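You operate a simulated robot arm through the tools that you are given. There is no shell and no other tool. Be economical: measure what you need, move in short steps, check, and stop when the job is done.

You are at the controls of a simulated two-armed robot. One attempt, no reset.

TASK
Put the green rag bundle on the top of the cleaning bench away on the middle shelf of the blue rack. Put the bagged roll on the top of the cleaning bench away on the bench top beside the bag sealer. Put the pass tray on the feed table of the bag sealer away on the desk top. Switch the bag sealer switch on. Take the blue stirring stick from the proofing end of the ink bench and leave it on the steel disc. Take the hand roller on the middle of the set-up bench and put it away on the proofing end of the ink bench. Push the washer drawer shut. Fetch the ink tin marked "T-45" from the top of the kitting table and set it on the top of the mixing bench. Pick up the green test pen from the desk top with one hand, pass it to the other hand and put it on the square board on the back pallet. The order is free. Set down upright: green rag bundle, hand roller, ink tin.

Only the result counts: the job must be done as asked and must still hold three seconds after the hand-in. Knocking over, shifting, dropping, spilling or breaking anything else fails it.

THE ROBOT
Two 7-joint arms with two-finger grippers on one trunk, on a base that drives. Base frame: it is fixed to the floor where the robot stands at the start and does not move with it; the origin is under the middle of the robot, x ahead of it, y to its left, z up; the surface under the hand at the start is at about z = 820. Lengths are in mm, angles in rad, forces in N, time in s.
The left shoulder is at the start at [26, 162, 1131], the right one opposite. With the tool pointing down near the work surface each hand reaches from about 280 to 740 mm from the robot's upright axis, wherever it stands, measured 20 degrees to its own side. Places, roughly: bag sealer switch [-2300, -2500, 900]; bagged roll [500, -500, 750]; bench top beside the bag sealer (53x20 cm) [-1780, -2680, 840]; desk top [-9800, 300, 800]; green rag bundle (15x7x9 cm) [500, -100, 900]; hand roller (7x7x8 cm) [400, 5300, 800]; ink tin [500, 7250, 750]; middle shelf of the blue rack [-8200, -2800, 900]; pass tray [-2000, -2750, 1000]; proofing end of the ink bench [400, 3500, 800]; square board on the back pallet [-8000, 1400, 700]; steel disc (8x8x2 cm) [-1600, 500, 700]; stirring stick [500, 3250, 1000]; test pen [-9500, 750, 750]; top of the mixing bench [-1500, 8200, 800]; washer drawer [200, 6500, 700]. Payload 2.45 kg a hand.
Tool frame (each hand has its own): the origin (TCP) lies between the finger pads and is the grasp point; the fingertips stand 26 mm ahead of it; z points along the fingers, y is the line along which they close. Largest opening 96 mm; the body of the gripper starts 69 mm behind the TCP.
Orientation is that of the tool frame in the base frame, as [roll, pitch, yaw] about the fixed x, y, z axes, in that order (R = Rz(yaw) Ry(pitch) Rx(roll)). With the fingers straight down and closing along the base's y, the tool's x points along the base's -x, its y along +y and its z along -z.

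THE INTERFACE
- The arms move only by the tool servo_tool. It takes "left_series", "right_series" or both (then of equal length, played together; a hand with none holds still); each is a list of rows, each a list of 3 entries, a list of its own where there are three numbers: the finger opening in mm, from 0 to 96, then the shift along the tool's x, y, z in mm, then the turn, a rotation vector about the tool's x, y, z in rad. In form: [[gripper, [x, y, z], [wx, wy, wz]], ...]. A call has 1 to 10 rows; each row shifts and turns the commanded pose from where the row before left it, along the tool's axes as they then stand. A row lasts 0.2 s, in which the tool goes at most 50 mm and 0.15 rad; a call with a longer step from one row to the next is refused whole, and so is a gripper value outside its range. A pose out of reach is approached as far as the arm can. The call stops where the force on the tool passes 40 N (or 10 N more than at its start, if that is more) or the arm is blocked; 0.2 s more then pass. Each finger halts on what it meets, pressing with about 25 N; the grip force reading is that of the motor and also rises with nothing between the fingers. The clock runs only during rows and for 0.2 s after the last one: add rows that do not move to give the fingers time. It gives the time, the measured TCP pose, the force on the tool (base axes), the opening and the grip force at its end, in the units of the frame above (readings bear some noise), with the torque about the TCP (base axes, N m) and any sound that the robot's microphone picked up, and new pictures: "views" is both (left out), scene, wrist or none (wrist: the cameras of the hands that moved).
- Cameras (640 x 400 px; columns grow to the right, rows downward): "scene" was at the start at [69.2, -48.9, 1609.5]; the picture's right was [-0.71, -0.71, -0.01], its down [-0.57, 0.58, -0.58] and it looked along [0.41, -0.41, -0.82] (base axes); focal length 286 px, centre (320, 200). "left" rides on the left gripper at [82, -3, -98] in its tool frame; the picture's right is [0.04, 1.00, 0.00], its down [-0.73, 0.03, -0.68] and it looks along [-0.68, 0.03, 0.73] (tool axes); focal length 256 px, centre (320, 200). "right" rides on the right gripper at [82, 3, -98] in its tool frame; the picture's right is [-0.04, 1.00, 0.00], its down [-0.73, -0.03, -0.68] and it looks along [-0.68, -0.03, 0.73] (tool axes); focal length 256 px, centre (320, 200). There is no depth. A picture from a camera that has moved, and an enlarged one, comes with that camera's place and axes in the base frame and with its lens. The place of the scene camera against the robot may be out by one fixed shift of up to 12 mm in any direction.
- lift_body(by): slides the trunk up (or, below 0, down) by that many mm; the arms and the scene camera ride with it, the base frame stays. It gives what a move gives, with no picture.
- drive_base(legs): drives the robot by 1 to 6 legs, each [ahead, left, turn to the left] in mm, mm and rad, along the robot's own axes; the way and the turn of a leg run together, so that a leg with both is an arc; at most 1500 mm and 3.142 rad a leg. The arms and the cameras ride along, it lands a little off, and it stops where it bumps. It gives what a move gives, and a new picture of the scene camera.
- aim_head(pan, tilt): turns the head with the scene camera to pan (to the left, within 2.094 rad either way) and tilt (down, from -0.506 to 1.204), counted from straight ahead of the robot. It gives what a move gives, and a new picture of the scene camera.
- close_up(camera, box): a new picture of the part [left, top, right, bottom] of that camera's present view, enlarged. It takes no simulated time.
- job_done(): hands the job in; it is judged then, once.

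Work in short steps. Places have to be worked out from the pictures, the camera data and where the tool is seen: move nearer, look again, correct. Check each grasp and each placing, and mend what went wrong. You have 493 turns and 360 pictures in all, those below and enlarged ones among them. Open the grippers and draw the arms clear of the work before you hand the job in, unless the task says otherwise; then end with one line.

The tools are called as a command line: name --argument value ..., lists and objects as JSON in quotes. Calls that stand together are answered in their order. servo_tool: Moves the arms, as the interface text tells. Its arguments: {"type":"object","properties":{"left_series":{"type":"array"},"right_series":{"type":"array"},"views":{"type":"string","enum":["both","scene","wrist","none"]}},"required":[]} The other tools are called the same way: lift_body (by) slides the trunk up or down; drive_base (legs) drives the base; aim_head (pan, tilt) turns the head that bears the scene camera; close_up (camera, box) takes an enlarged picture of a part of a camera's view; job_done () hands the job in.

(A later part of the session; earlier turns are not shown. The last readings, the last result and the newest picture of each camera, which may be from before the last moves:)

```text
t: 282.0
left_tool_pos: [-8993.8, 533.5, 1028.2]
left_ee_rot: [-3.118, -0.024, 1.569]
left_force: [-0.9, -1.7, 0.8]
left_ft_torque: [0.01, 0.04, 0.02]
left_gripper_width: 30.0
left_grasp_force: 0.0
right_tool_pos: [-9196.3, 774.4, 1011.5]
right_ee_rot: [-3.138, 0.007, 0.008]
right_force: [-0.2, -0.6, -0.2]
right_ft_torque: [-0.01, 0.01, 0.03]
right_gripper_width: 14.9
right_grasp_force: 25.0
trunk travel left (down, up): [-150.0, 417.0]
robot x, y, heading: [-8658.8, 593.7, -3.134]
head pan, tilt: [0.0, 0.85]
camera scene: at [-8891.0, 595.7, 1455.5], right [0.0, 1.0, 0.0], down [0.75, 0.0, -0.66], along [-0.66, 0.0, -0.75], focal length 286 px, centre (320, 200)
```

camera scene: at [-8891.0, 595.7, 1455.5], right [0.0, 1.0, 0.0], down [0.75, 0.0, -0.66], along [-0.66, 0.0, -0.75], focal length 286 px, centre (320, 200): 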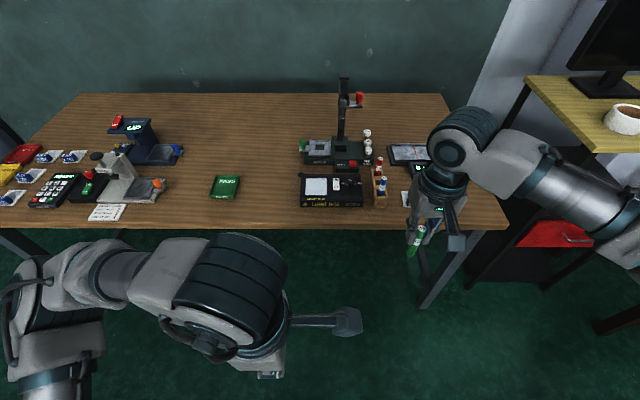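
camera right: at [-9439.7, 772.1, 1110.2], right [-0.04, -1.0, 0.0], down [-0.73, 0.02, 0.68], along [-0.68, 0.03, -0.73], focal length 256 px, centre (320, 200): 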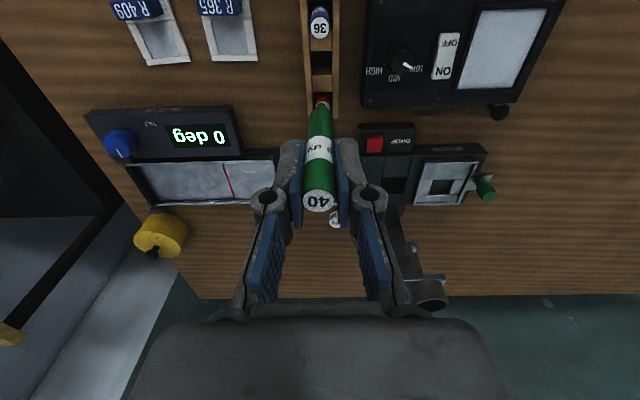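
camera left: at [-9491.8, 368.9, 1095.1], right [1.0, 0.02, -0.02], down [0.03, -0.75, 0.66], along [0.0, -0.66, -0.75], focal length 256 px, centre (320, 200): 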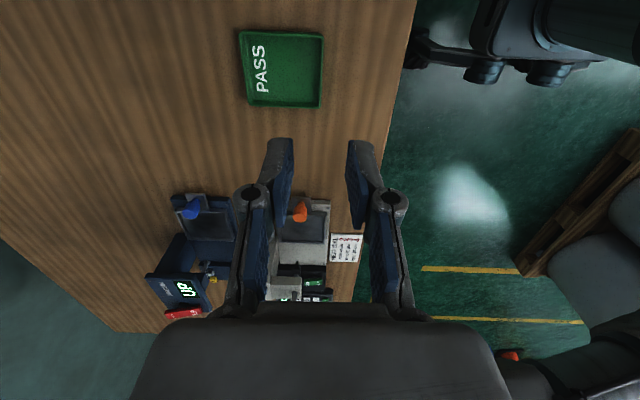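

I turn the right hand 90° (to close along the forward axis) while tilting the left hand toward the right for the handover.

servo_tool --left_series '[[30, [0, 0, 0], [0, 0.1, 0]], [30, [0, 0, 0], [0, 0.1, 0]], [30, [0, 0, 0], [0, 0.1, 0]], [30, [0, 0, 0], [0, 0.1, 0]], [30, [0, 0, 0], [0, 0.1, 0]], [30, [0, 0, 0], [0, 0.1, 0]], [30, [0, 0, 0], [0, 0.1, 0]], [30, [0, 0, 0], [0, 0.1, 0]], [30, [0, 0, 0], [0, 0.1, 0]], [30, [0, 0, 0], [0, 0.1, 0]]]' --right_series '[[0, [10, 0, 0], [0, 0, 0.145]], [0, [0, 0, 0], [0, 0, 0.145]], [0, [0, 0, 0], [0, 0, 0.145]], [0, [0, 0, 0], [0, 0, 0.145]], [0, [0, 0, 0], [0, 0, 0.145]], [0, [0, 0, 0], [0, 0, 0.145]], [0, [0, 0, 0], [0, 0, 0.145]], [0, [0, 0, 0], [0, 0, 0.145]], [0, [0, 0, 0], [0, 0, 0.145]], [0, [0, 0, 0], [0, 0, 0.145]]]' --views "none"

servo_tool --right_series '[[0, [0, 0, 0], [0, 0, 0.12]], [0, [0, 0, 0], [0, 0.135, 0]], [0, [0, 0, 0], [0, 0.135, 0]], [0, [0, 0, 0], [0, 0.135, 0]], [0, [0, 0, 0], [0, 0.135, 0]], [0, [0, 0, 0], [0, 0.135, 0]], [0, [0, 0, 0], [0, 0.125, 0]], [0, [0, 0, 0], [0, 0, 0]]]' --views "both"

```text
t: 284.2
left_tool_pos: [-8989.6, 531.4, 1029.0]
left_ee_rot: [-3.086, -1.027, 1.52]
left_force: [0.0, -0.6, 1.2]
left_ft_torque: [-0.01, -0.03, 0.02]
left_gripper_width: 30.2
left_grasp_force: 0.1
right_tool_pos: [-9182.6, 773.9, 1015.3]
right_ee_rot: [3.131, 0.007, -1.445]
right_force: [-0.1, -0.9, -0.5]
right_ft_torque: [0.04, -0.01, 0.02]
right_gripper_width: 14.9
right_grasp_force: 24.8
trunk travel left (down, up): [-150.0, 417.0]
robot x, y, heading: [-8658.8, 594.8, -3.138]
head pan, tilt: [0.0, 0.85]
```

```text
t: 286.0
left_tool_pos: [-8989.6, 533.2, 1029.4]
left_ee_rot: [-3.086, -1.022, 1.523]
left_force: [0.2, -0.1, -0.1]
left_ft_torque: [0.03, 0.0, 0.04]
left_gripper_width: 29.8
left_grasp_force: 0.0
right_tool_pos: [-9182.4, 774.2, 1014.6]
right_ee_rot: [3.124, -0.798, -1.551]
right_force: [0.3, 0.2, -0.9]
right_ft_torque: [0.04, 0.01, 0.06]
right_gripper_width: 14.8
right_grasp_force: 25.3
trunk travel left (down, up): [-150.0, 417.0]
robot x, y, heading: [-8660.7, 595.1, -3.137]
head pan, tilt: [0.0, 0.85]
camera scene: at [-8890.5, 595.4, 1455.7], right [0.0, 1.0, 0.0], down [0.75, 0.0, -0.66], along [-0.66, 0.0, -0.75], focal length 286 px, centre (320, 200)
camera right: at [-9184.9, 788.0, 1142.0], right [-1.0, 0.02, -0.02], down [0.02, 1.0, -0.05], along [0.02, -0.05, -1.0], focal length 256 px, centre (320, 200)
```

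scene: 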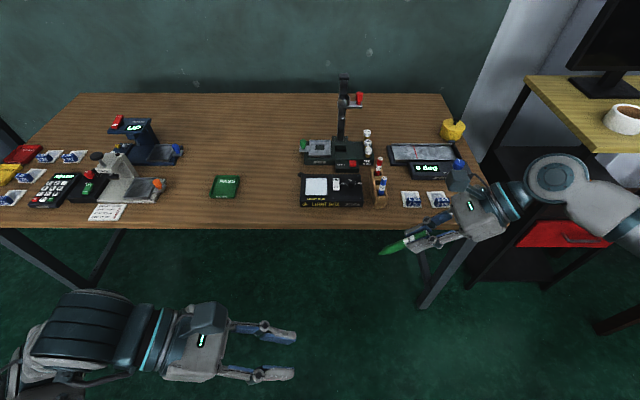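
right: 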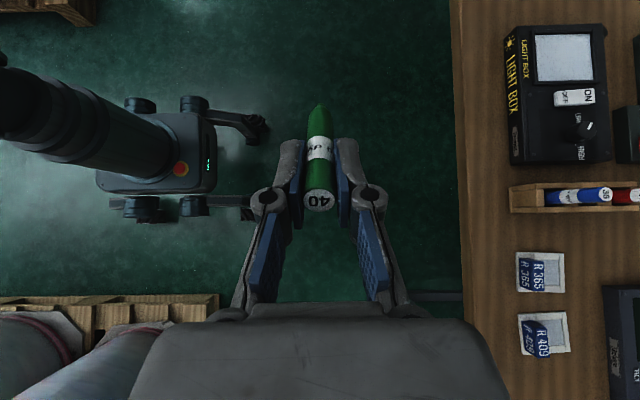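

Both hands are posed; the pen points toward the left hand, with its free end near [−9181,706,949]. Bring the left hand in line, stopping short of the pen.

servo_tool --left_series '[[50, [8, -40, 0], [-0.055, 0, 0]], [50, [8, -40, 0], [0, 0, 0]], [50, [9, -40, 0], [0, 0, 0]], [50, [9, -40, 0], [0, 0, 0]], [50, [9, -40, 0], [0, 0, 0]], [50, [0, 0, 35], [0, 0, 0]], [50, [0, 0, 35], [0, 0, 0]], [50, [0, 0, 30], [0, 0, 0]], [50, [0, 0, 0], [0, 0, 0]], [50, [0, 0, 0], [0, 0, 0]]]' --views "both"

close_up --camera "right" --box '[160, 0, 480, 220]'

```text
t: 288.2
left_tool_pos: [-9184.1, 647.8, 1016.7]
left_ee_rot: [-3.141, -1.024, 1.526]
left_force: [0.2, 0.2, 0.4]
left_ft_torque: [0.01, -0.01, -0.01]
left_gripper_width: 49.8
left_grasp_force: 0.1
right_tool_pos: [-9181.1, 775.0, 1013.9]
right_ee_rot: [3.125, -0.794, -1.551]
right_force: [-0.8, -0.5, -0.9]
right_ft_torque: [-0.01, -0.03, 0.0]
right_gripper_width: 14.7
right_grasp_force: 25.1
trunk travel left (down, up): [-150.0, 417.0]
robot x, y, heading: [-8655.6, 595.5, -3.139]
head pan, tilt: [0.0, 0.85]
camera scene: at [-8891.6, 596.4, 1455.4], right [0.0, 1.0, 0.0], down [0.76, 0.0, -0.66], along [-0.66, 0.0, -0.76], focal length 286 px, centre (320, 200)
camera left: at [-9188.5, 607.1, 1138.1], right [1.0, -0.03, 0.03], down [-0.02, -0.96, -0.27], along [0.04, 0.27, -0.96], focal length 256 px, centre (320, 200)
```

scene: 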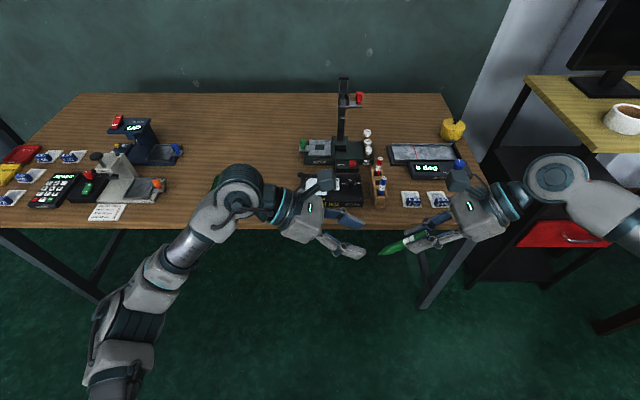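
left: 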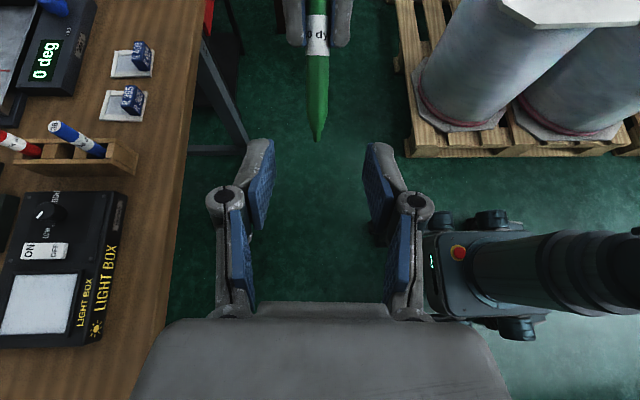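

```text
1.82 times, centred on (320, 110) of right
camera zoom: at [-9185.1, 787.7, 1141.9], right [-1.0, 0.02, -0.02], down [0.02, 1.0, -0.05], along [0.02, -0.05, -1.0], focal length 465 px, centre (320, 364)
```

zoom: 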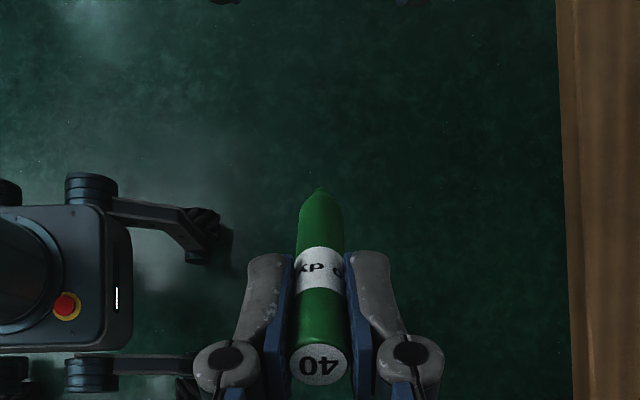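

Aligned. Advance 92 mm so the left pads straddle the pen's lower part, then look.

servo_tool --left_series '[[50, [0, 0, 25], [0, 0, 0]], [50, [0, 0, 25], [0, 0, 0]], [50, [0, 0, 22], [0, 0, 0]], [50, [0, 0, 20], [0, 0, 0]], [50, [0, 0, 0], [0, 0, 0]]]' --views "both"

```text
t: 289.4
left_tool_pos: [-9181.1, 726.8, 967.9]
left_ee_rot: [3.141, -1.022, 1.523]
left_force: [0.2, -0.5, 0.0]
left_ft_torque: [0.0, 0.01, -0.03]
left_gripper_width: 49.9
left_grasp_force: 0.0
right_tool_pos: [-9182.9, 775.1, 1015.6]
right_ee_rot: [3.127, -0.796, -1.551]
right_force: [0.3, 0.0, -0.1]
right_ft_torque: [0.05, 0.0, 0.01]
right_gripper_width: 14.9
right_grasp_force: 25.2
trunk travel left (down, up): [-150.0, 417.0]
robot x, y, heading: [-8655.9, 593.6, -3.129]
head pan, tilt: [0.0, 0.85]
camera scene: at [-8891.5, 597.2, 1455.5], right [0.0, 1.0, 0.0], down [0.76, 0.0, -0.66], along [-0.66, 0.0, -0.76], focal length 286 px, centre (320, 200)
camera left: at [-9184.9, 687.0, 1089.6], right [1.0, -0.03, 0.03], down [-0.02, -0.96, -0.27], along [0.04, 0.27, -0.96], focal length 256 px, centre (320, 200)
```

scene: 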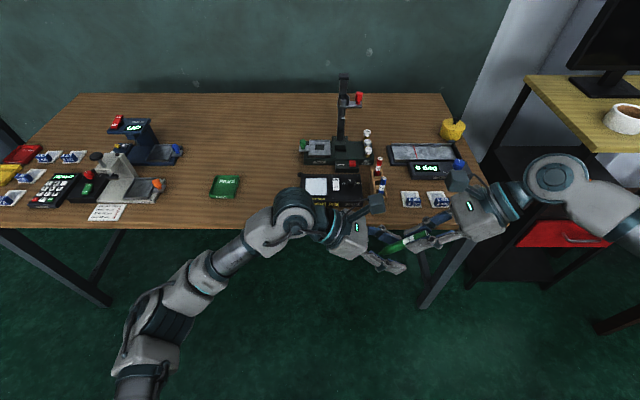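
left: 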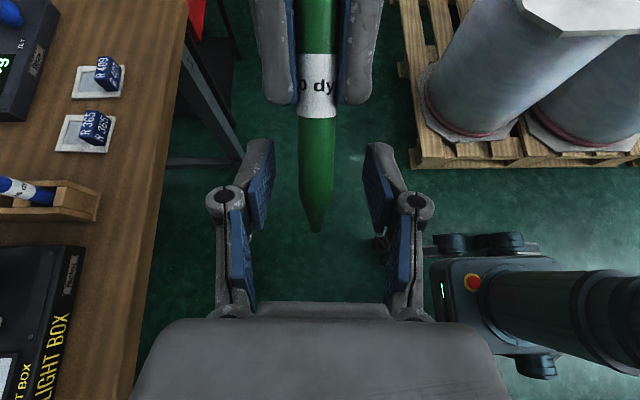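

The pen lies between the left pads. Close the left hand, then open the right.

servo_tool --left_series '[[35, [4, 0, 0], [0, 0, 0]], [15, [0, 0, 0], [0, 0, 0]], [0, [0, 0, 0], [0, 0, 0]], [0, [0, 0, 0], [0, 0, 0]]]' --views "wrist"

```text
t: 290.4
left_tool_pos: [-9181.9, 729.4, 971.6]
left_ee_rot: [3.141, -1.022, 1.524]
left_force: [-12.9, 0.9, -0.4]
left_ft_torque: [-0.03, -0.32, 0.3]
left_gripper_width: 14.1
left_grasp_force: 25.2
right_tool_pos: [-9182.3, 774.3, 1014.6]
right_ee_rot: [3.128, -0.797, -1.55]
right_force: [13.4, -1.7, -0.1]
right_ft_torque: [-0.08, -0.2, 0.29]
right_gripper_width: 14.9
right_grasp_force: 25.0
trunk travel left (down, up): [-150.0, 417.0]
robot x, y, heading: [-8657.8, 593.4, -3.135]
head pan, tilt: [0.0, 0.85]
camera left: at [-9185.3, 688.7, 1093.0], right [1.0, -0.02, 0.03], down [-0.01, -0.96, -0.27], along [0.04, 0.27, -0.96], focal length 256 px, centre (320, 200)
```

left: 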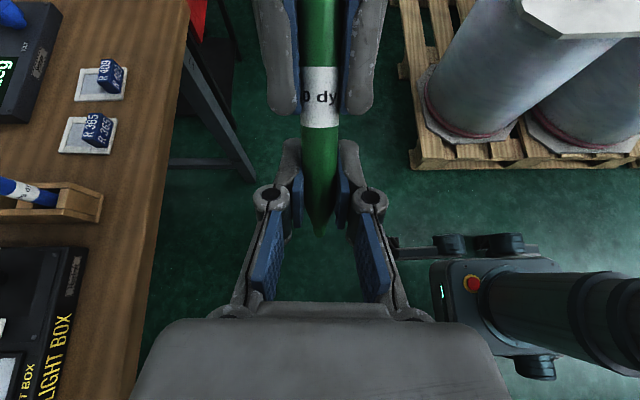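

Both hands hold the pen. Open the right and back it away along its own axis.

servo_tool --right_series '[[20, [0, 0, 0], [0, 0, 0]], [40, [0, 0, 0], [0, 0, 0]], [55, [0, 0, 0], [0, 0, 0]], [55, [0, 0, -30], [0, 0, 0]], [55, [0, 0, -40], [0, 0, 0]], [55, [0, 0, -40], [0, 0, 0]], [55, [0, 0, -40], [0, 0, 0]]]' --left_series '[[0, [0, 0, 0], [0, 0, 0]], [0, [0, 0, 0], [0, 0, 0]], [0, [0, 0, 0], [0, 0, 0]], [0, [0, 0, 0], [0, 0, 0]], [0, [0, 0, 0], [0, 0, 0]], [0, [0, 0, 0], [0, 0, 0]], [0, [0, 0, 0], [0, 0, 0]]]' --views "both"

```text
t: 292.0
left_tool_pos: [-9180.4, 730.1, 972.0]
left_ee_rot: [3.14, -1.022, 1.521]
left_force: [-0.6, 0.3, 0.3]
left_ft_torque: [0.01, 0.02, 0.02]
left_gripper_width: 13.8
left_grasp_force: 24.6
right_tool_pos: [-9181.9, 884.4, 1119.2]
right_ee_rot: [3.124, -0.795, -1.552]
right_force: [-0.6, 0.1, -0.2]
right_ft_torque: [-0.01, -0.01, 0.01]
right_gripper_width: 55.2
right_grasp_force: 0.1
trunk travel left (down, up): [-150.0, 417.0]
robot x, y, heading: [-8653.4, 596.0, -3.132]
head pan, tilt: [0.0, 0.85]
camera scene: at [-8890.9, 597.9, 1455.6], right [0.0, 1.0, 0.0], down [0.75, 0.0, -0.66], along [-0.66, 0.0, -0.75], focal length 286 px, centre (320, 200)
camera right: at [-9184.5, 897.0, 1247.2], right [-1.0, 0.02, -0.02], down [0.02, 1.0, -0.05], along [0.02, -0.05, -1.0], focal length 256 px, centre (320, 200)
camera left: at [-9184.1, 689.4, 1093.4], right [1.0, -0.03, 0.03], down [-0.02, -0.96, -0.27], along [0.04, 0.27, -0.96], focal length 256 px, centre (320, 200)
```

scene: 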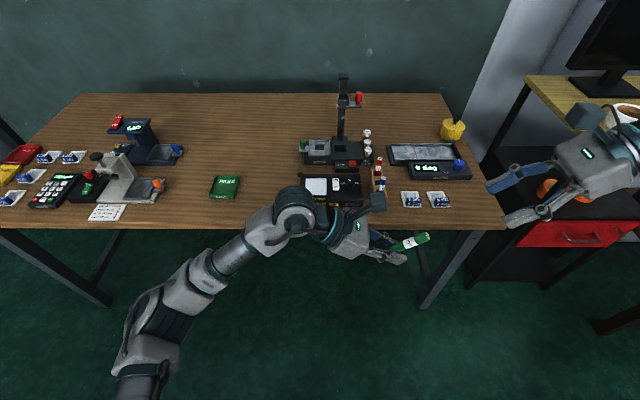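
right: 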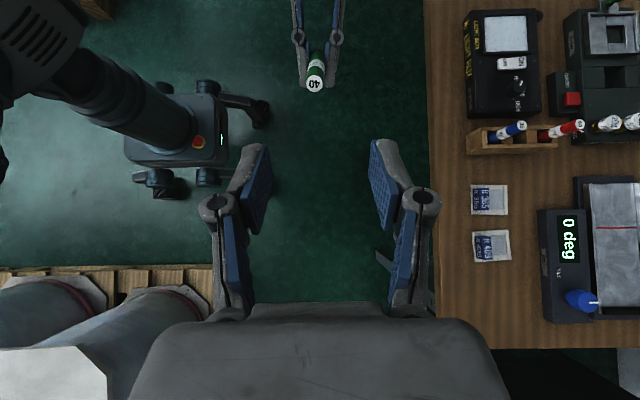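
left: 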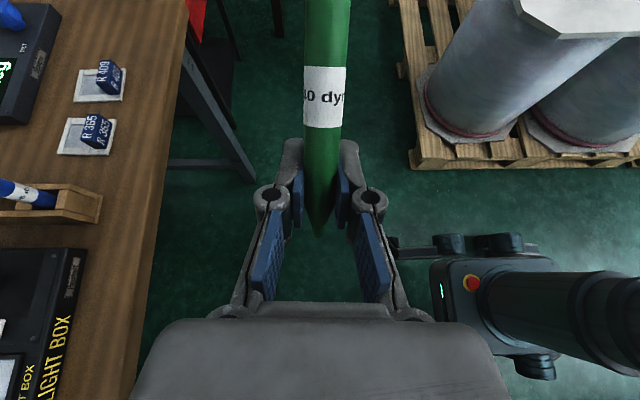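

The pen is now in the left hand. Look toward the back pallet (right and behind).

aim_head --pan -2.05 --tilt 0.45

```text
t: 294.0
left_tool_pos: [-9180.1, 729.5, 971.2]
left_ee_rot: [-3.141, -1.023, 1.524]
left_force: [0.2, -0.7, 0.1]
left_ft_torque: [-0.01, 0.01, -0.01]
left_gripper_width: 13.6
left_grasp_force: 24.9
right_tool_pos: [-9182.7, 883.0, 1119.3]
right_ee_rot: [3.126, -0.797, -1.551]
right_force: [0.2, -0.1, 0.1]
right_ft_torque: [0.0, 0.0, 0.0]
right_gripper_width: 55.2
right_grasp_force: 0.0
trunk travel left (down, up): [-150.0, 417.0]
robot x, y, heading: [-8658.8, 595.1, -3.136]
head pan, tilt: [-2.051, 0.45]
camera scene: at [-8771.4, 679.9, 1490.4], right [0.89, -0.46, 0.01], down [-0.19, -0.39, -0.9], along [0.41, 0.8, -0.43], focal length 286 px, centre (320, 200)
```

scene: 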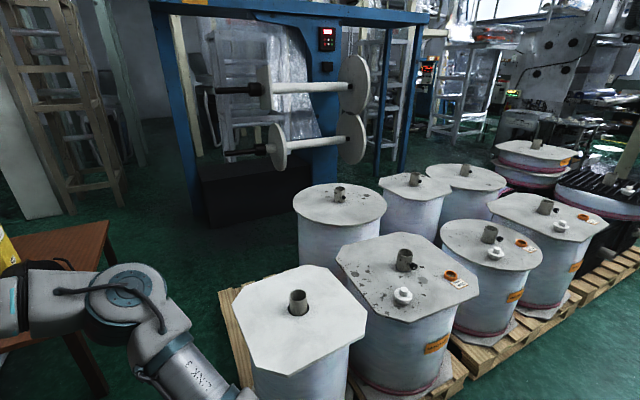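

The target board is the octagonal-square one with the core stub near [−8013,1394] (matches the given place). I move away from it first, turn to face +y, and shift over in front of it.

drive_base --legs '[[0, 300, 0], [0, 0, -0.8], [0, 0, -0.77], [0, -600, 0]]'

aim_head --pan 0.0 --tilt 0.6

```text
t: 303.1
left_tool_pos: [-7931.5, 814.3, 972.2]
left_ee_rot: [-3.139, -1.03, -0.058]
left_force: [0.2, -0.3, 0.0]
left_ft_torque: [0.0, -0.01, -0.02]
left_gripper_width: 13.5
left_grasp_force: 25.1
right_tool_pos: [-7779.0, 816.1, 1121.4]
right_ee_rot: [3.127, -0.789, -3.13]
right_force: [0.8, 0.2, 0.7]
right_ft_torque: [-0.03, 0.02, 0.03]
right_gripper_width: 55.1
right_grasp_force: 0.2
trunk travel left (down, up): [-150.0, 417.0]
robot x, y, heading: [-8064.7, 292.2, 1.565]
head pan, tilt: [-2.051, 0.45]
camera scene: at [-7987.1, 411.7, 1491.2], right [-0.47, -0.88, 0.0], down [-0.38, 0.2, -0.9], along [0.8, -0.42, -0.43], focal length 286 px, centre (320, 200)
```

scene: 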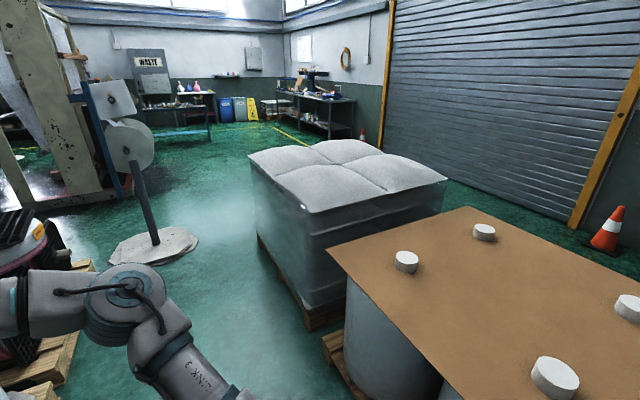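

```text
t: 305.1
left_tool_pos: [-7920.9, 810.7, 974.8]
left_ee_rot: [-3.132, -1.021, -0.064]
left_force: [1.0, 0.1, 0.7]
left_ft_torque: [0.0, 0.03, 0.02]
left_gripper_width: 13.5
left_grasp_force: 25.3
right_tool_pos: [-7765.8, 810.9, 1119.3]
right_ee_rot: [3.119, -0.8, -3.127]
right_force: [0.3, 0.4, -0.3]
right_ft_torque: [0.01, 0.04, -0.02]
right_gripper_width: 55.1
right_grasp_force: 0.0
trunk travel left (down, up): [-150.0, 417.0]
robot x, y, heading: [-8061.8, 296.7, 1.569]
head pan, tilt: [0.0, 0.6]
camera scene: at [-8051.1, 543.0, 1476.3], right [1.0, -0.01, 0.0], down [-0.01, -0.57, -0.82], along [0.0, 0.82, -0.57], focal length 286 px, centre (320, 200)
```

scene: 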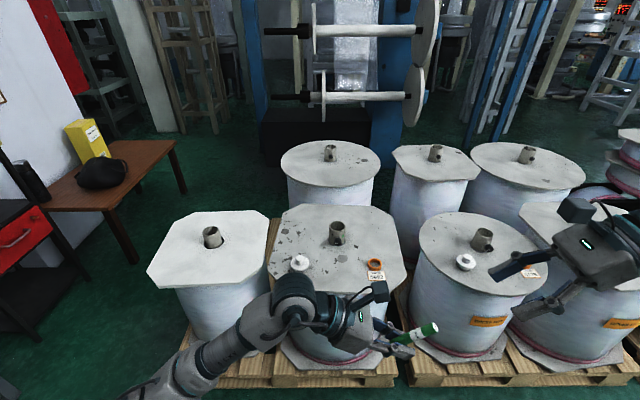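

The board at [−8000,1400] is confirmed in front. Zoom in to find free space on it.

close_up --camera "scene" --box '[240, 190, 440, 310]'

```text
3.20 times, centred on (340, 250) of scene
camera zoom: at [-8051.1, 543.0, 1476.3], right [1.0, -0.01, 0.0], down [-0.01, -0.57, -0.82], along [0.0, 0.82, -0.57], focal length 916 px, centre (256, 40)
```

zoom: 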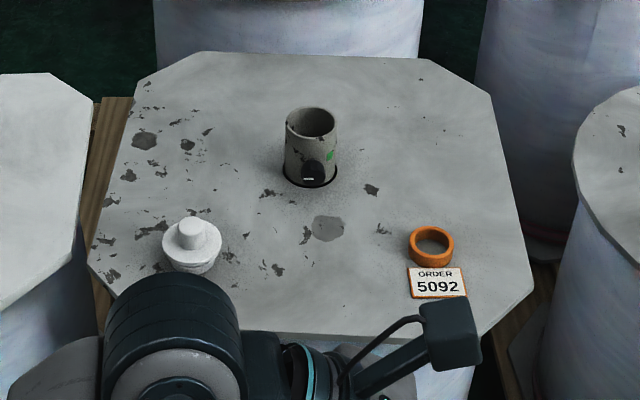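

Free strip on the board's front: about [−7993,1230], between the cap and the ring. Drive closer, then level the pen.

drive_base --legs '[[0, -90, 0], [390, 0, 0]]'

servo_tool --left_series '[[0, [0, 0, 0], [0, -0.13, 0]], [0, [0, 0, 0], [0, -0.13, 0]], [0, [0, 0, 0], [0, -0.13, 0]], [0, [0, 0, 0], [0, -0.13, 0]], [0, [0, 0, 0], [0, -0.13, 0]], [0, [0, 0, 0], [0, -0.125, 0]], [0, [0, 0, 0], [0, 0, 0]], [0, [0, 0, 0], [0, 0, 0]]]' --views "both"

```text
t: 308.3
left_tool_pos: [-7798.9, 1204.7, 970.2]
left_ee_rot: [-3.131, -0.997, -0.07]
left_force: [1.5, -1.9, 0.5]
left_ft_torque: [0.1, 0.08, 0.1]
left_gripper_width: 13.4
left_grasp_force: 24.7
right_tool_pos: [-7642.4, 1207.3, 1112.2]
right_ee_rot: [3.122, -0.823, -3.135]
right_force: [1.0, 0.9, 0.8]
right_ft_torque: [-0.05, 0.13, 0.04]
right_gripper_width: 55.1
right_grasp_force: 0.0
trunk travel left (down, up): [-150.0, 417.0]
robot x, y, heading: [-7967.0, 687.9, 1.566]
head pan, tilt: [0.0, 0.6]
camera scene: at [-7925.5, 939.1, 1476.0], right [1.0, -0.01, -0.02], down [-0.02, -0.57, -0.82], along [-0.01, 0.82, -0.57], focal length 286 px, centre (320, 200)
```

scene: 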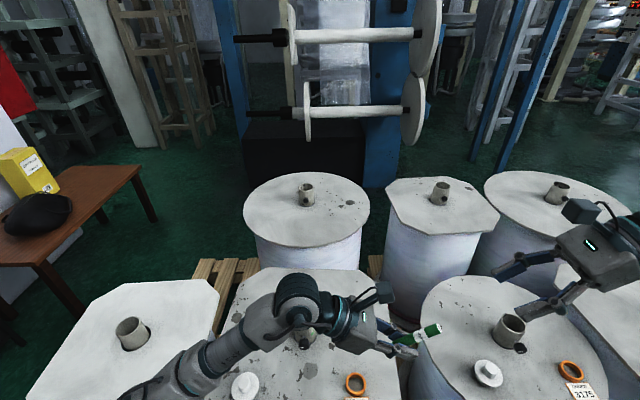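

```text
t: 310.1
left_tool_pos: [-7803.9, 1201.4, 975.2]
left_ee_rot: [-3.133, -0.23, -0.067]
left_force: [0.8, -0.9, -0.9]
left_ft_torque: [0.07, 0.05, 0.05]
left_gripper_width: 13.4
left_grasp_force: 25.1
right_tool_pos: [-7648.5, 1203.4, 1119.0]
right_ee_rot: [3.116, -0.812, -3.136]
right_force: [0.4, -0.5, -0.3]
right_ft_torque: [-0.01, 0.01, -0.02]
right_gripper_width: 55.2
right_grasp_force: 0.0
trunk travel left (down, up): [-150.0, 417.0]
robot x, y, heading: [-7959.6, 689.2, 1.567]
head pan, tilt: [0.0, 0.6]
camera scene: at [-7926.6, 939.9, 1475.8], right [1.0, -0.01, -0.02], down [-0.02, -0.57, -0.82], along [0.0, 0.82, -0.57], focal length 286 px, centre (320, 200)
camera left: at [-7746.0, 1199.4, 1090.1], right [-0.03, -1.0, 0.0], down [-0.87, 0.02, 0.49], along [-0.49, 0.01, -0.87], focal length 256 px, centre (320, 200)
```

scene: 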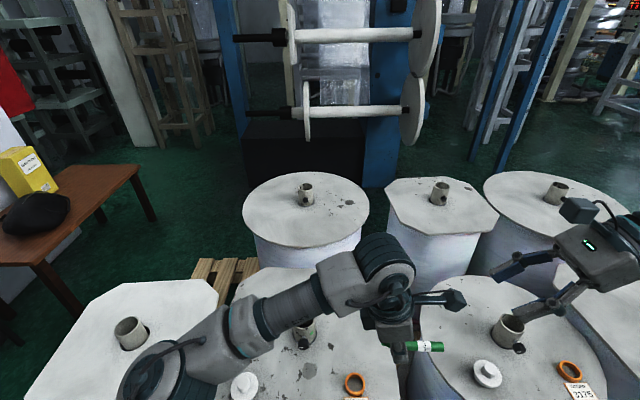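
left: 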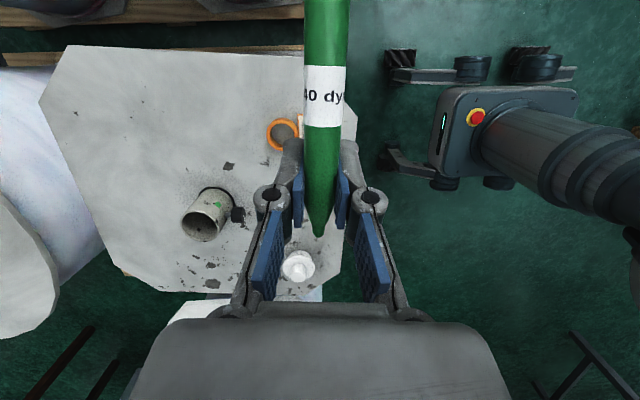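

The pen is level. The free center between cap ([−8102,1249]) and ring ([−7846,1253]) is x ≈ −7975. Move the left hand over it.

servo_tool --left_series '[[0, [-45, -4, -10], [0, 0, 0]], [0, [-45, -4, -10], [0, 0, 0]], [0, [-45, -4, -11], [0, 0, 0]], [0, [-46, -4, -11], [0, 0, 0]], [0, [-11, 0, 48], [0, 0, 0]], [0, [-11, 0, 48], [0, 0, 0]], [0, [0, 0, 0], [0, 0, 0]], [0, [0, 0, 0], [0, 0, 0]]]' --views "both"

```text
t: 311.9
left_tool_pos: [-8004.9, 1227.5, 876.1]
left_ee_rot: [-3.13, -0.247, -0.063]
left_force: [-0.6, -0.1, 0.0]
left_ft_torque: [-0.04, 0.0, -0.02]
left_gripper_width: 13.4
left_grasp_force: 25.1
right_tool_pos: [-7666.6, 1202.8, 1122.8]
right_ee_rot: [3.116, -0.799, -3.131]
right_force: [0.2, 0.1, -0.1]
right_ft_torque: [0.01, 0.02, -0.02]
right_gripper_width: 55.0
right_grasp_force: 0.0
trunk travel left (down, up): [-150.0, 417.0]
robot x, y, heading: [-7966.2, 695.8, 1.564]
head pan, tilt: [0.0, 0.6]
camera scene: at [-7950.8, 939.9, 1476.2], right [1.0, -0.01, -0.01], down [-0.01, -0.57, -0.82], along [0.0, 0.82, -0.57], focal length 286 px, centre (320, 200)
camera left: at [-7947.7, 1228.0, 992.8], right [-0.02, -1.0, 0.0], down [-0.88, 0.02, 0.48], along [-0.48, 0.01, -0.88], focal length 256 px, centre (320, 200)
```

scene: 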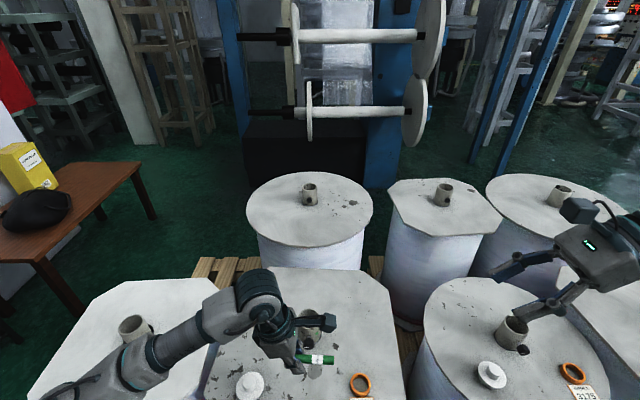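
left: 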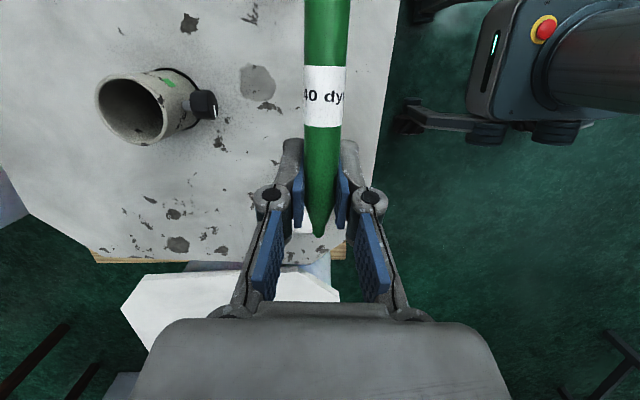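

Slight base shift; I correct +16 mm in x and lower toward the board.

servo_tool --left_series '[[0, [8, 0, 4], [0, 0, 0]], [0, [-6, 0, 27], [0, 0, 0]], [0, [-6, 0, 27], [0, 0, 0]], [0, [-6, 0, 27], [0, 0, 0]], [0, [-4, 0, 16], [0, 0, 0]], [0, [0, 0, 0], [0, 0, 0]], [0, [0, 0, 0], [0, 0, 0]], [0, [0, 0, 0], [0, 0, 0]]]' --views "wrist"

```text
t: 313.7
left_tool_pos: [-8000.2, 1230.8, 773.2]
left_ee_rot: [-3.129, -0.251, -0.063]
left_force: [0.0, 0.7, 0.5]
left_ft_torque: [-0.02, -0.04, 0.01]
left_gripper_width: 13.6
left_grasp_force: 24.3
right_tool_pos: [-7674.3, 1201.8, 1125.5]
right_ee_rot: [3.113, -0.794, -3.127]
right_force: [0.1, 0.3, 0.2]
right_ft_torque: [0.02, -0.05, -0.01]
right_gripper_width: 55.0
right_grasp_force: 0.1
trunk travel left (down, up): [-150.0, 417.0]
robot x, y, heading: [-7964.1, 692.9, 1.565]
head pan, tilt: [0.0, 0.6]
camera left: at [-7943.2, 1230.8, 890.8], right [-0.02, -1.0, 0.0], down [-0.88, 0.02, 0.48], along [-0.48, 0.01, -0.88], focal length 256 px, centre (320, 200)
```

left: 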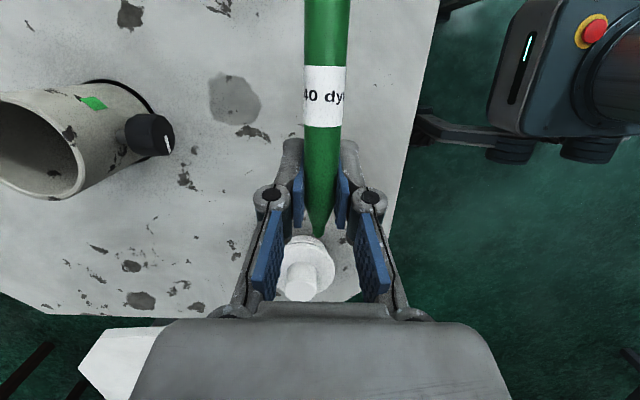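

The cap is clear of the fingers. Lower until the fingertips just touch the board.

servo_tool --left_series '[[0, [0, 0, 12], [0, 0, 0]], [0, [-3, 0, 10], [0, 0, 0]], [0, [-2, 0, 6], [0, 0, 0]], [0, [-1, 0, 4], [0, 0, 0]], [0, [-1, 0, 4], [0, 0, 0]], [0, [-1, 0, 3], [0, 0, 0]], [0, [-1, 0, 3], [0, 0, 0]], [0, [0, 0, 0], [0, 0, 0]]]' --views "none"

```text
t: 315.5
left_tool_pos: [-7991.5, 1230.9, 731.4]
left_ee_rot: [-3.132, -0.246, -0.064]
left_force: [0.1, 0.0, -1.0]
left_ft_torque: [-0.01, -0.03, -0.01]
left_gripper_width: 13.7
left_grasp_force: 25.3
right_tool_pos: [-7667.4, 1202.4, 1122.7]
right_ee_rot: [3.114, -0.799, -3.13]
right_force: [-0.4, 0.3, -0.8]
right_ft_torque: [-0.01, -0.01, 0.02]
right_gripper_width: 54.9
right_grasp_force: 0.0
trunk travel left (down, up): [-150.0, 417.0]
robot x, y, heading: [-7964.0, 690.1, 1.563]
head pan, tilt: [0.0, 0.6]
```

servo_tool --left_series '[[0, [-1, 0, 3], [0, 0, 0]], [0, [-1, 0, 3], [0, 0, 0]], [0, [-1, 0, 3], [0, 0, 0]], [0, [-1, 0, 3], [0, 0, 0]], [0, [-1, 0, 3], [0, 0, 0]], [0, [-1, 0, 3], [0, 0, 0]], [0, [-1, 0, 3], [0, 0, 0]], [0, [-1, 0, 3], [0, 0, 0]], [0, [0, 0, 0], [0, 0, 0]]]' --views "wrist"

```text
t: 317.5
left_tool_pos: [-7990.8, 1230.5, 706.4]
left_ee_rot: [-3.13, -0.243, -0.064]
left_force: [0.0, -0.1, -0.7]
left_ft_torque: [0.0, 0.02, 0.0]
left_gripper_width: 13.5
left_grasp_force: 24.8
right_tool_pos: [-7664.1, 1203.1, 1122.5]
right_ee_rot: [3.114, -0.802, -3.131]
right_force: [-1.0, -0.5, 1.2]
right_ft_torque: [-0.04, 0.01, 0.03]
right_gripper_width: 55.0
right_grasp_force: 0.0
trunk travel left (down, up): [-150.0, 417.0]
robot x, y, heading: [-7966.5, 692.3, 1.562]
head pan, tilt: [0.0, 0.6]
camera left: at [-7934.6, 1230.0, 821.7], right [-0.02, -1.0, 0.0], down [-0.88, 0.02, 0.48], along [-0.48, 0.01, -0.88], focal length 256 px, centre (320, 200)
```

left: 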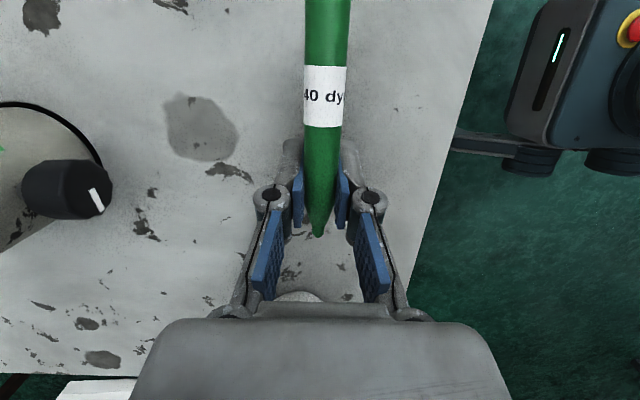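

No contact yet. Continue.

servo_tool --left_series '[[0, [-1, 0, 4], [0, 0, 0]], [0, [-1, 0, 4], [0, 0, 0]], [0, [-1, 0, 4], [0, 0, 0]], [0, [-1, 0, 4], [0, 0, 0]], [0, [-1, 0, 4], [0, 0, 0]], [0, [-1, 0, 4], [0, 0, 0]], [0, [-1, 0, 4], [0, 0, 0]], [0, [-1, 0, 4], [0, 0, 0]], [0, [0, 0, 0], [0, 0, 0]]]' --views "both"

```text
t: 318.6
left_tool_pos: [-7990.2, 1229.5, 698.4]
left_ee_rot: [-3.12, -0.253, -0.07]
left_force: [-5.4, -10.9, 22.5]
left_ft_torque: [-0.59, 0.3, 0.01]
left_gripper_width: 13.8
left_grasp_force: 25.1
right_tool_pos: [-7665.6, 1198.8, 1124.6]
right_ee_rot: [3.111, -0.801, -3.126]
right_force: [-0.5, -0.2, 0.0]
right_ft_torque: [-0.02, 0.04, 0.0]
right_gripper_width: 54.7
right_grasp_force: 0.1
trunk travel left (down, up): [-150.0, 417.0]
robot x, y, heading: [-7968.2, 690.5, 1.568]
head pan, tilt: [0.0, 0.6]
stopped in row 5 (left hand): the force on the tool passed its limit at 45 N (the readings are from after the stop); the commanded pose is now the measured one
camera scene: at [-7957.4, 936.8, 1476.8], right [1.0, -0.01, 0.0], down [0.0, -0.57, -0.82], along [0.0, 0.82, -0.57], focal length 286 px, centre (320, 200)
camera left: at [-7934.9, 1227.6, 814.1], right [-0.02, -1.0, -0.01], down [-0.88, 0.02, 0.47], along [-0.47, 0.02, -0.88], focal length 256 px, centre (320, 200)
```

scene: 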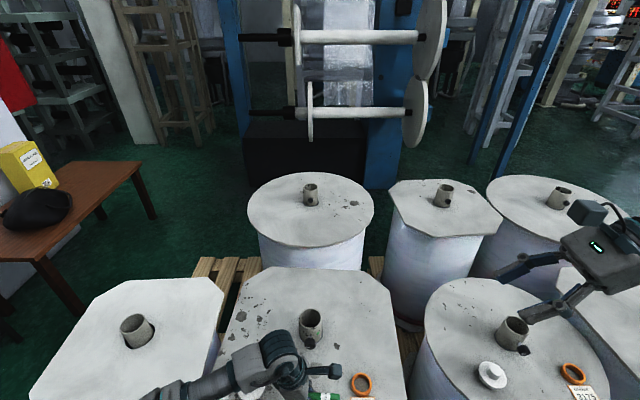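
left: 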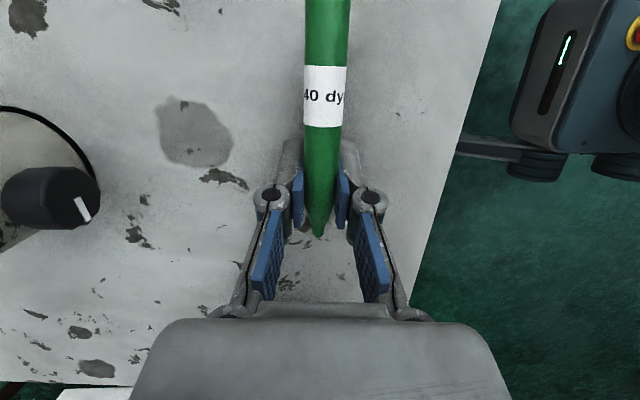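

Fingertips touch (board z ≈ 670). Open just enough for the pen to settle between the fingers.

servo_tool --left_series '[[14, [0, 0, -1], [0, 0, 0]], [17, [0, 0, 0], [0, 0, 0]], [20, [0, 0, 0], [0, 0, 0]], [22, [0, 0, 0], [0, 0, 0]], [24, [0, 0, 0], [0, 0, 0]], [24, [0, 0, 0], [0, 0, 0]]]' --views "wrist"

```text
t: 320.0
left_tool_pos: [-7989.7, 1230.8, 697.0]
left_ee_rot: [-3.119, -0.25, -0.069]
left_force: [6.0, -1.4, 13.7]
left_ft_torque: [0.07, -0.1, -0.02]
left_gripper_width: 24.7
left_grasp_force: 0.2
right_tool_pos: [-7664.9, 1197.3, 1124.8]
right_ee_rot: [3.109, -0.8, -3.126]
right_force: [-0.1, -0.2, -0.2]
right_ft_torque: [-0.02, 0.01, 0.02]
right_gripper_width: 54.7
right_grasp_force: 0.0
trunk travel left (down, up): [-150.0, 417.0]
robot x, y, heading: [-7961.7, 689.8, 1.571]
head pan, tilt: [0.0, 0.6]
camera left: at [-7934.4, 1228.2, 813.3], right [-0.02, -1.0, -0.01], down [-0.88, 0.02, 0.48], along [-0.48, 0.02, -0.88], focal length 256 px, centre (320, 200)
```

left: 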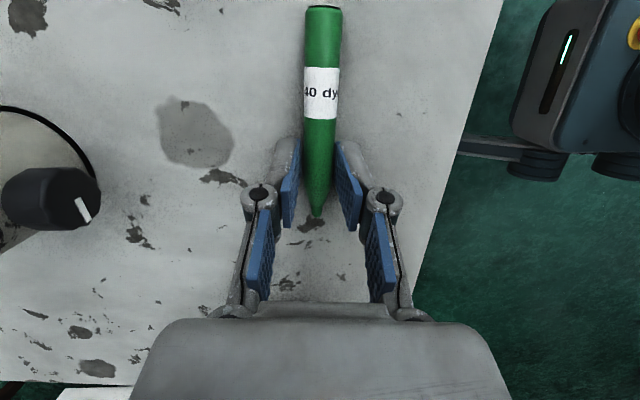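

The pen lies flat on the board. Widen a bit and lift straight up.

servo_tool --left_series '[[32, [0, 0, 0], [0, 0, 0]], [40, [0, 0, 0], [0, 0, 0]], [40, [3, 0, -12], [0, 0, 0]], [40, [6, 0, -24], [0, 0, 0]], [40, [9, 0, -38], [0, 0, 0]], [40, [11, 0, -45], [0, 0, 0]], [40, [11, 0, -45], [0, 0, 0]], [40, [11, 0, -45], [0, 0, 0]]]' --views "wrist"

```text
t: 321.8
left_tool_pos: [-7995.5, 1226.1, 910.4]
left_ee_rot: [-3.12, -0.251, -0.065]
left_force: [0.0, 0.9, -0.8]
left_ft_torque: [0.0, 0.02, 0.03]
left_gripper_width: 40.1
left_grasp_force: 0.2
right_tool_pos: [-7664.9, 1198.0, 1124.8]
right_ee_rot: [3.109, -0.801, -3.126]
right_force: [-1.0, -0.4, -0.6]
right_ft_torque: [0.0, 0.02, -0.01]
right_gripper_width: 54.9
right_grasp_force: 0.1
trunk travel left (down, up): [-150.0, 417.0]
robot x, y, heading: [-7961.4, 691.5, 1.565]
head pan, tilt: [0.0, 0.6]
camera left: at [-7939.3, 1224.7, 1027.1], right [-0.02, -1.0, -0.01], down [-0.88, 0.01, 0.48], along [-0.48, 0.02, -0.88], focal length 256 px, centre (320, 200)
```

left: 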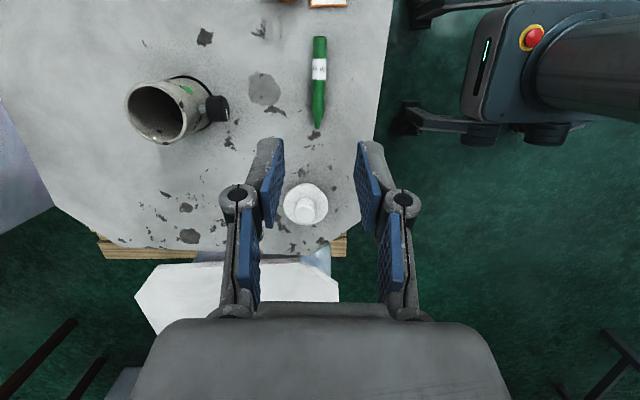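

The pen rests on the square board. Back away, then reset both hands to pointing straight down and tuck them in for the drive.

drive_base --legs '[[-400, 0, 0]]'

servo_tool --left_series '[[40, [0, 0, -20], [0, -0.125, 0]], [40, [0, 0, -20], [0, -0.125, 0]], [40, [0, 0, -20], [0, 0, 0.14]], [40, [0, 0, -20], [0, 0, 0.14]], [40, [0, 0, -20], [0, 0, 0.14]], [40, [0, 0, 0], [0, 0, 0.14]], [40, [0, 0, 0], [0, 0, 0.14]], [40, [0, 0, 0], [0, 0, 0.14]], [40, [0, 0, 0], [0, 0, 0.14]], [40, [0, 0, 0], [0, 0, 0.14]]]' --right_series '[[55, [0, 0, 0], [0, -0.134, 0]], [55, [0, 0, 0], [0, -0.134, 0]], [55, [0, 0, 0], [0, -0.134, 0]], [55, [0, 0, 0], [0, -0.134, 0]], [55, [0, 0, 0], [0, -0.134, 0]], [55, [0, 0, 0], [0, -0.13, 0]], [55, [0, 0, 0], [0, 0, -0.14]], [55, [0, 0, 0], [0, 0, -0.14]], [55, [0, 0, 0], [0, 0, -0.14]], [55, [0, 0, 0], [0, 0, -0.14]]]' --views "none"

servo_tool --left_series '[[40, [20, 0, 0], [0, 0, 0.14]], [40, [20, 0, 0], [0, 0, 0.14]], [40, [20, 0, 0], [0, 0, 0.12]], [40, [20, 0, 0], [0, 0, 0]], [40, [20, 0, 0], [0, 0, 0]], [40, [20, 0, 0], [0, 0, 0]], [40, [0, 0, 0], [0, 0, 0]]]' --right_series '[[55, [0, 0, 0], [0, 0, -0.14]], [55, [0, 0, 0], [0, 0, -0.14]], [55, [0, 0, 0], [0, 0, -0.14]], [55, [0, 0, 0], [0, 0, -0.14]], [55, [0, 0, 0], [0, 0, -0.14]], [55, [0, 0, 0], [0, 0, -0.14]], [55, [0, 0, 0], [0, 0, -0.14]]]' --views "none"

```text
t: 324.3
left_tool_pos: [-7997.4, 825.1, 909.4]
left_ee_rot: [-3.12, -0.251, -0.065]
left_force: [-1.1, -0.4, 1.1]
left_ft_torque: [0.0, 0.02, 0.01]
left_gripper_width: 40.0
left_grasp_force: 0.1
right_tool_pos: [-7666.4, 797.4, 1123.9]
right_ee_rot: [3.111, -0.8, -3.126]
right_force: [0.2, 0.3, 0.1]
right_ft_torque: [0.0, 0.02, -0.06]
right_gripper_width: 55.1
right_grasp_force: 0.1
trunk travel left (down, up): [-150.0, 417.0]
robot x, y, heading: [-7965.3, 291.2, 1.566]
head pan, tilt: [0.0, 0.6]
camera scene: at [-7957.6, 537.1, 1476.3], right [1.0, 0.0, 0.0], down [0.0, -0.57, -0.82], along [0.0, 0.82, -0.57], focal length 286 px, centre (320, 200)
```

scene: 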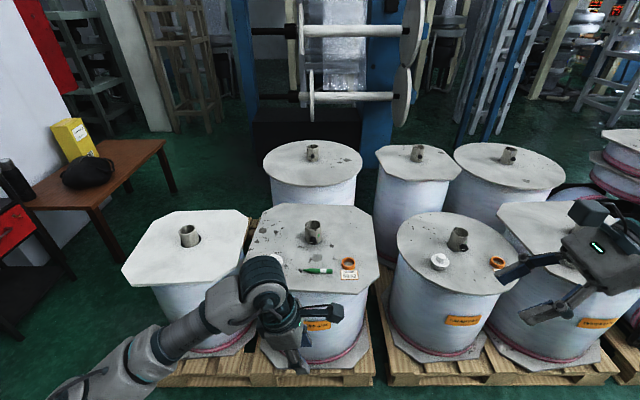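

```text
t: 326.5
left_tool_pos: [-8006.4, 818.9, 1011.9]
left_ee_rot: [-3.133, 0.023, -1.182]
left_force: [0.4, -0.5, -0.2]
left_ft_torque: [-0.02, 0.02, -0.01]
left_gripper_width: 40.0
left_grasp_force: 0.1
right_tool_pos: [-7668.6, 794.1, 1128.0]
right_ee_rot: [3.119, 0.012, -2.587]
right_force: [0.9, -0.1, 0.6]
right_ft_torque: [0.01, 0.03, 0.04]
right_gripper_width: 55.0
right_grasp_force: 0.0
trunk travel left (down, up): [-150.0, 417.0]
robot x, y, heading: [-7962.4, 287.7, 1.565]
head pan, tilt: [0.0, 0.6]
```

```text
t: 328.1
left_tool_pos: [-7993.0, 700.8, 1008.9]
left_ee_rot: [-3.14, 0.025, -1.579]
left_force: [-0.7, -1.0, 0.5]
left_ft_torque: [0.0, 0.01, 0.0]
left_gripper_width: 39.9
left_grasp_force: 0.1
right_tool_pos: [-7669.4, 791.2, 1126.9]
right_ee_rot: [3.141, 0.026, -1.605]
right_force: [-0.4, 0.5, -0.4]
right_ft_torque: [-0.01, 0.02, -0.01]
right_gripper_width: 54.9
right_grasp_force: 0.1
trunk travel left (down, up): [-150.0, 417.0]
robot x, y, heading: [-7966.1, 289.0, 1.566]
head pan, tilt: [0.0, 0.6]
```

Arms reset. Tuck them in, then drive back out the way I came (around the desk side of the pallets).

servo_tool --left_series '[[40, [10, 25, -10], [0, 0, 0]], [40, [10, 25, -10], [0, 0, 0]], [40, [10, 25, -10], [0, 0, 0]], [40, [10, 25, -10], [0, 0, 0]]]' --right_series '[[55, [35, 0, 0], [0, 0, 0]], [55, [35, 0, 0], [0, 0, 0]], [55, [35, 0, 0], [0, 0, 0]], [55, [35, 0, 0], [0, 0, 0]]]' --views "none"

drive_base --legs '[[0, 750, 0], [-1200, 0, 0], [-850, 0, 0], [0, 0, -0.79], [0, 0, -0.78]]'

aim_head --pan 0.0 --tilt 0.25

```text
t: 329.1
left_tool_pos: [-8095.4, 657.9, 1047.8]
left_ee_rot: [-3.139, 0.028, -1.579]
left_force: [-0.8, -0.7, -0.6]
left_ft_torque: [0.04, 0.01, -0.01]
left_gripper_width: 39.9
left_grasp_force: 0.1
right_tool_pos: [-7675.9, 652.1, 1125.1]
right_ee_rot: [3.141, 0.027, -1.609]
right_force: [-0.4, -0.4, 0.3]
right_ft_torque: [0.05, -0.04, 0.01]
right_gripper_width: 54.8
right_grasp_force: 0.1
trunk travel left (down, up): [-150.0, 417.0]
robot x, y, heading: [-7966.5, 286.4, 1.562]
head pan, tilt: [0.0, 0.6]
```

```text
t: 347.1
left_tool_pos: [-8285.3, -1634.4, 1048.4]
left_ee_rot: [-3.14, 0.025, -3.096]
left_force: [-0.4, -1.4, -0.1]
left_ft_torque: [-0.01, 0.01, -0.03]
left_gripper_width: 39.9
left_grasp_force: 0.0
right_tool_pos: [-8269.9, -2050.8, 1124.0]
right_ee_rot: [3.14, 0.025, -3.124]
right_force: [-0.1, 0.4, 0.4]
right_ft_torque: [0.0, -0.02, 0.04]
right_gripper_width: 54.8
right_grasp_force: 0.2
trunk travel left (down, up): [-150.0, 417.0]
robot x, y, heading: [-8647.2, -1777.7, 0.048]
head pan, tilt: [0.0, 0.6]
camera scene: at [-8400.6, -1767.4, 1476.6], right [0.05, -1.0, 0.0], down [-0.57, -0.03, -0.82], along [0.82, 0.04, -0.57], focal length 286 px, centre (320, 200)
```

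scene: 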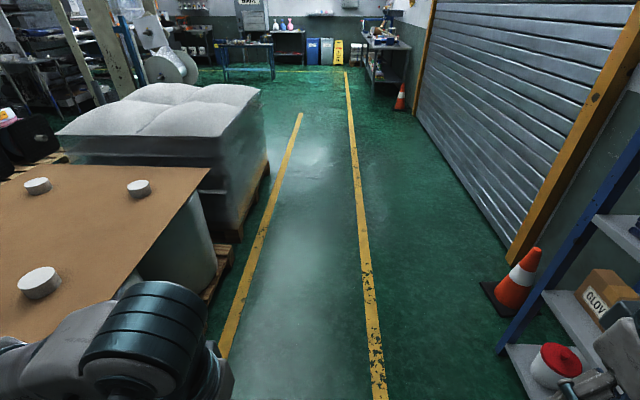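

```text
t: 348.0
left_tool_pos: [-8290.1, -1634.1, 1047.4]
left_ee_rot: [-3.14, 0.029, -3.097]
left_force: [-0.7, 0.3, 0.6]
left_ft_torque: [0.03, 0.02, 0.0]
left_gripper_width: 40.1
left_grasp_force: 0.1
right_tool_pos: [-8273.7, -2052.5, 1126.0]
right_ee_rot: [3.14, 0.031, -3.122]
right_force: [-0.3, 0.3, -0.2]
right_ft_torque: [-0.02, 0.02, -0.03]
right_gripper_width: 55.1
right_grasp_force: 0.0
trunk travel left (down, up): [-150.0, 417.0]
robot x, y, heading: [-8649.2, -1774.9, 0.047]
head pan, tilt: [0.0, 0.25]
camera scene: at [-8395.5, -1767.5, 1508.8], right [0.05, -1.0, 0.0], down [-0.25, -0.01, -0.97], along [0.97, 0.05, -0.25], focal length 286 px, centre (320, 200)
```

scene: 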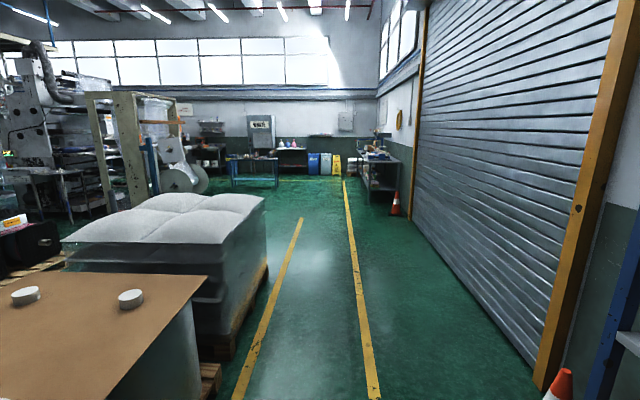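

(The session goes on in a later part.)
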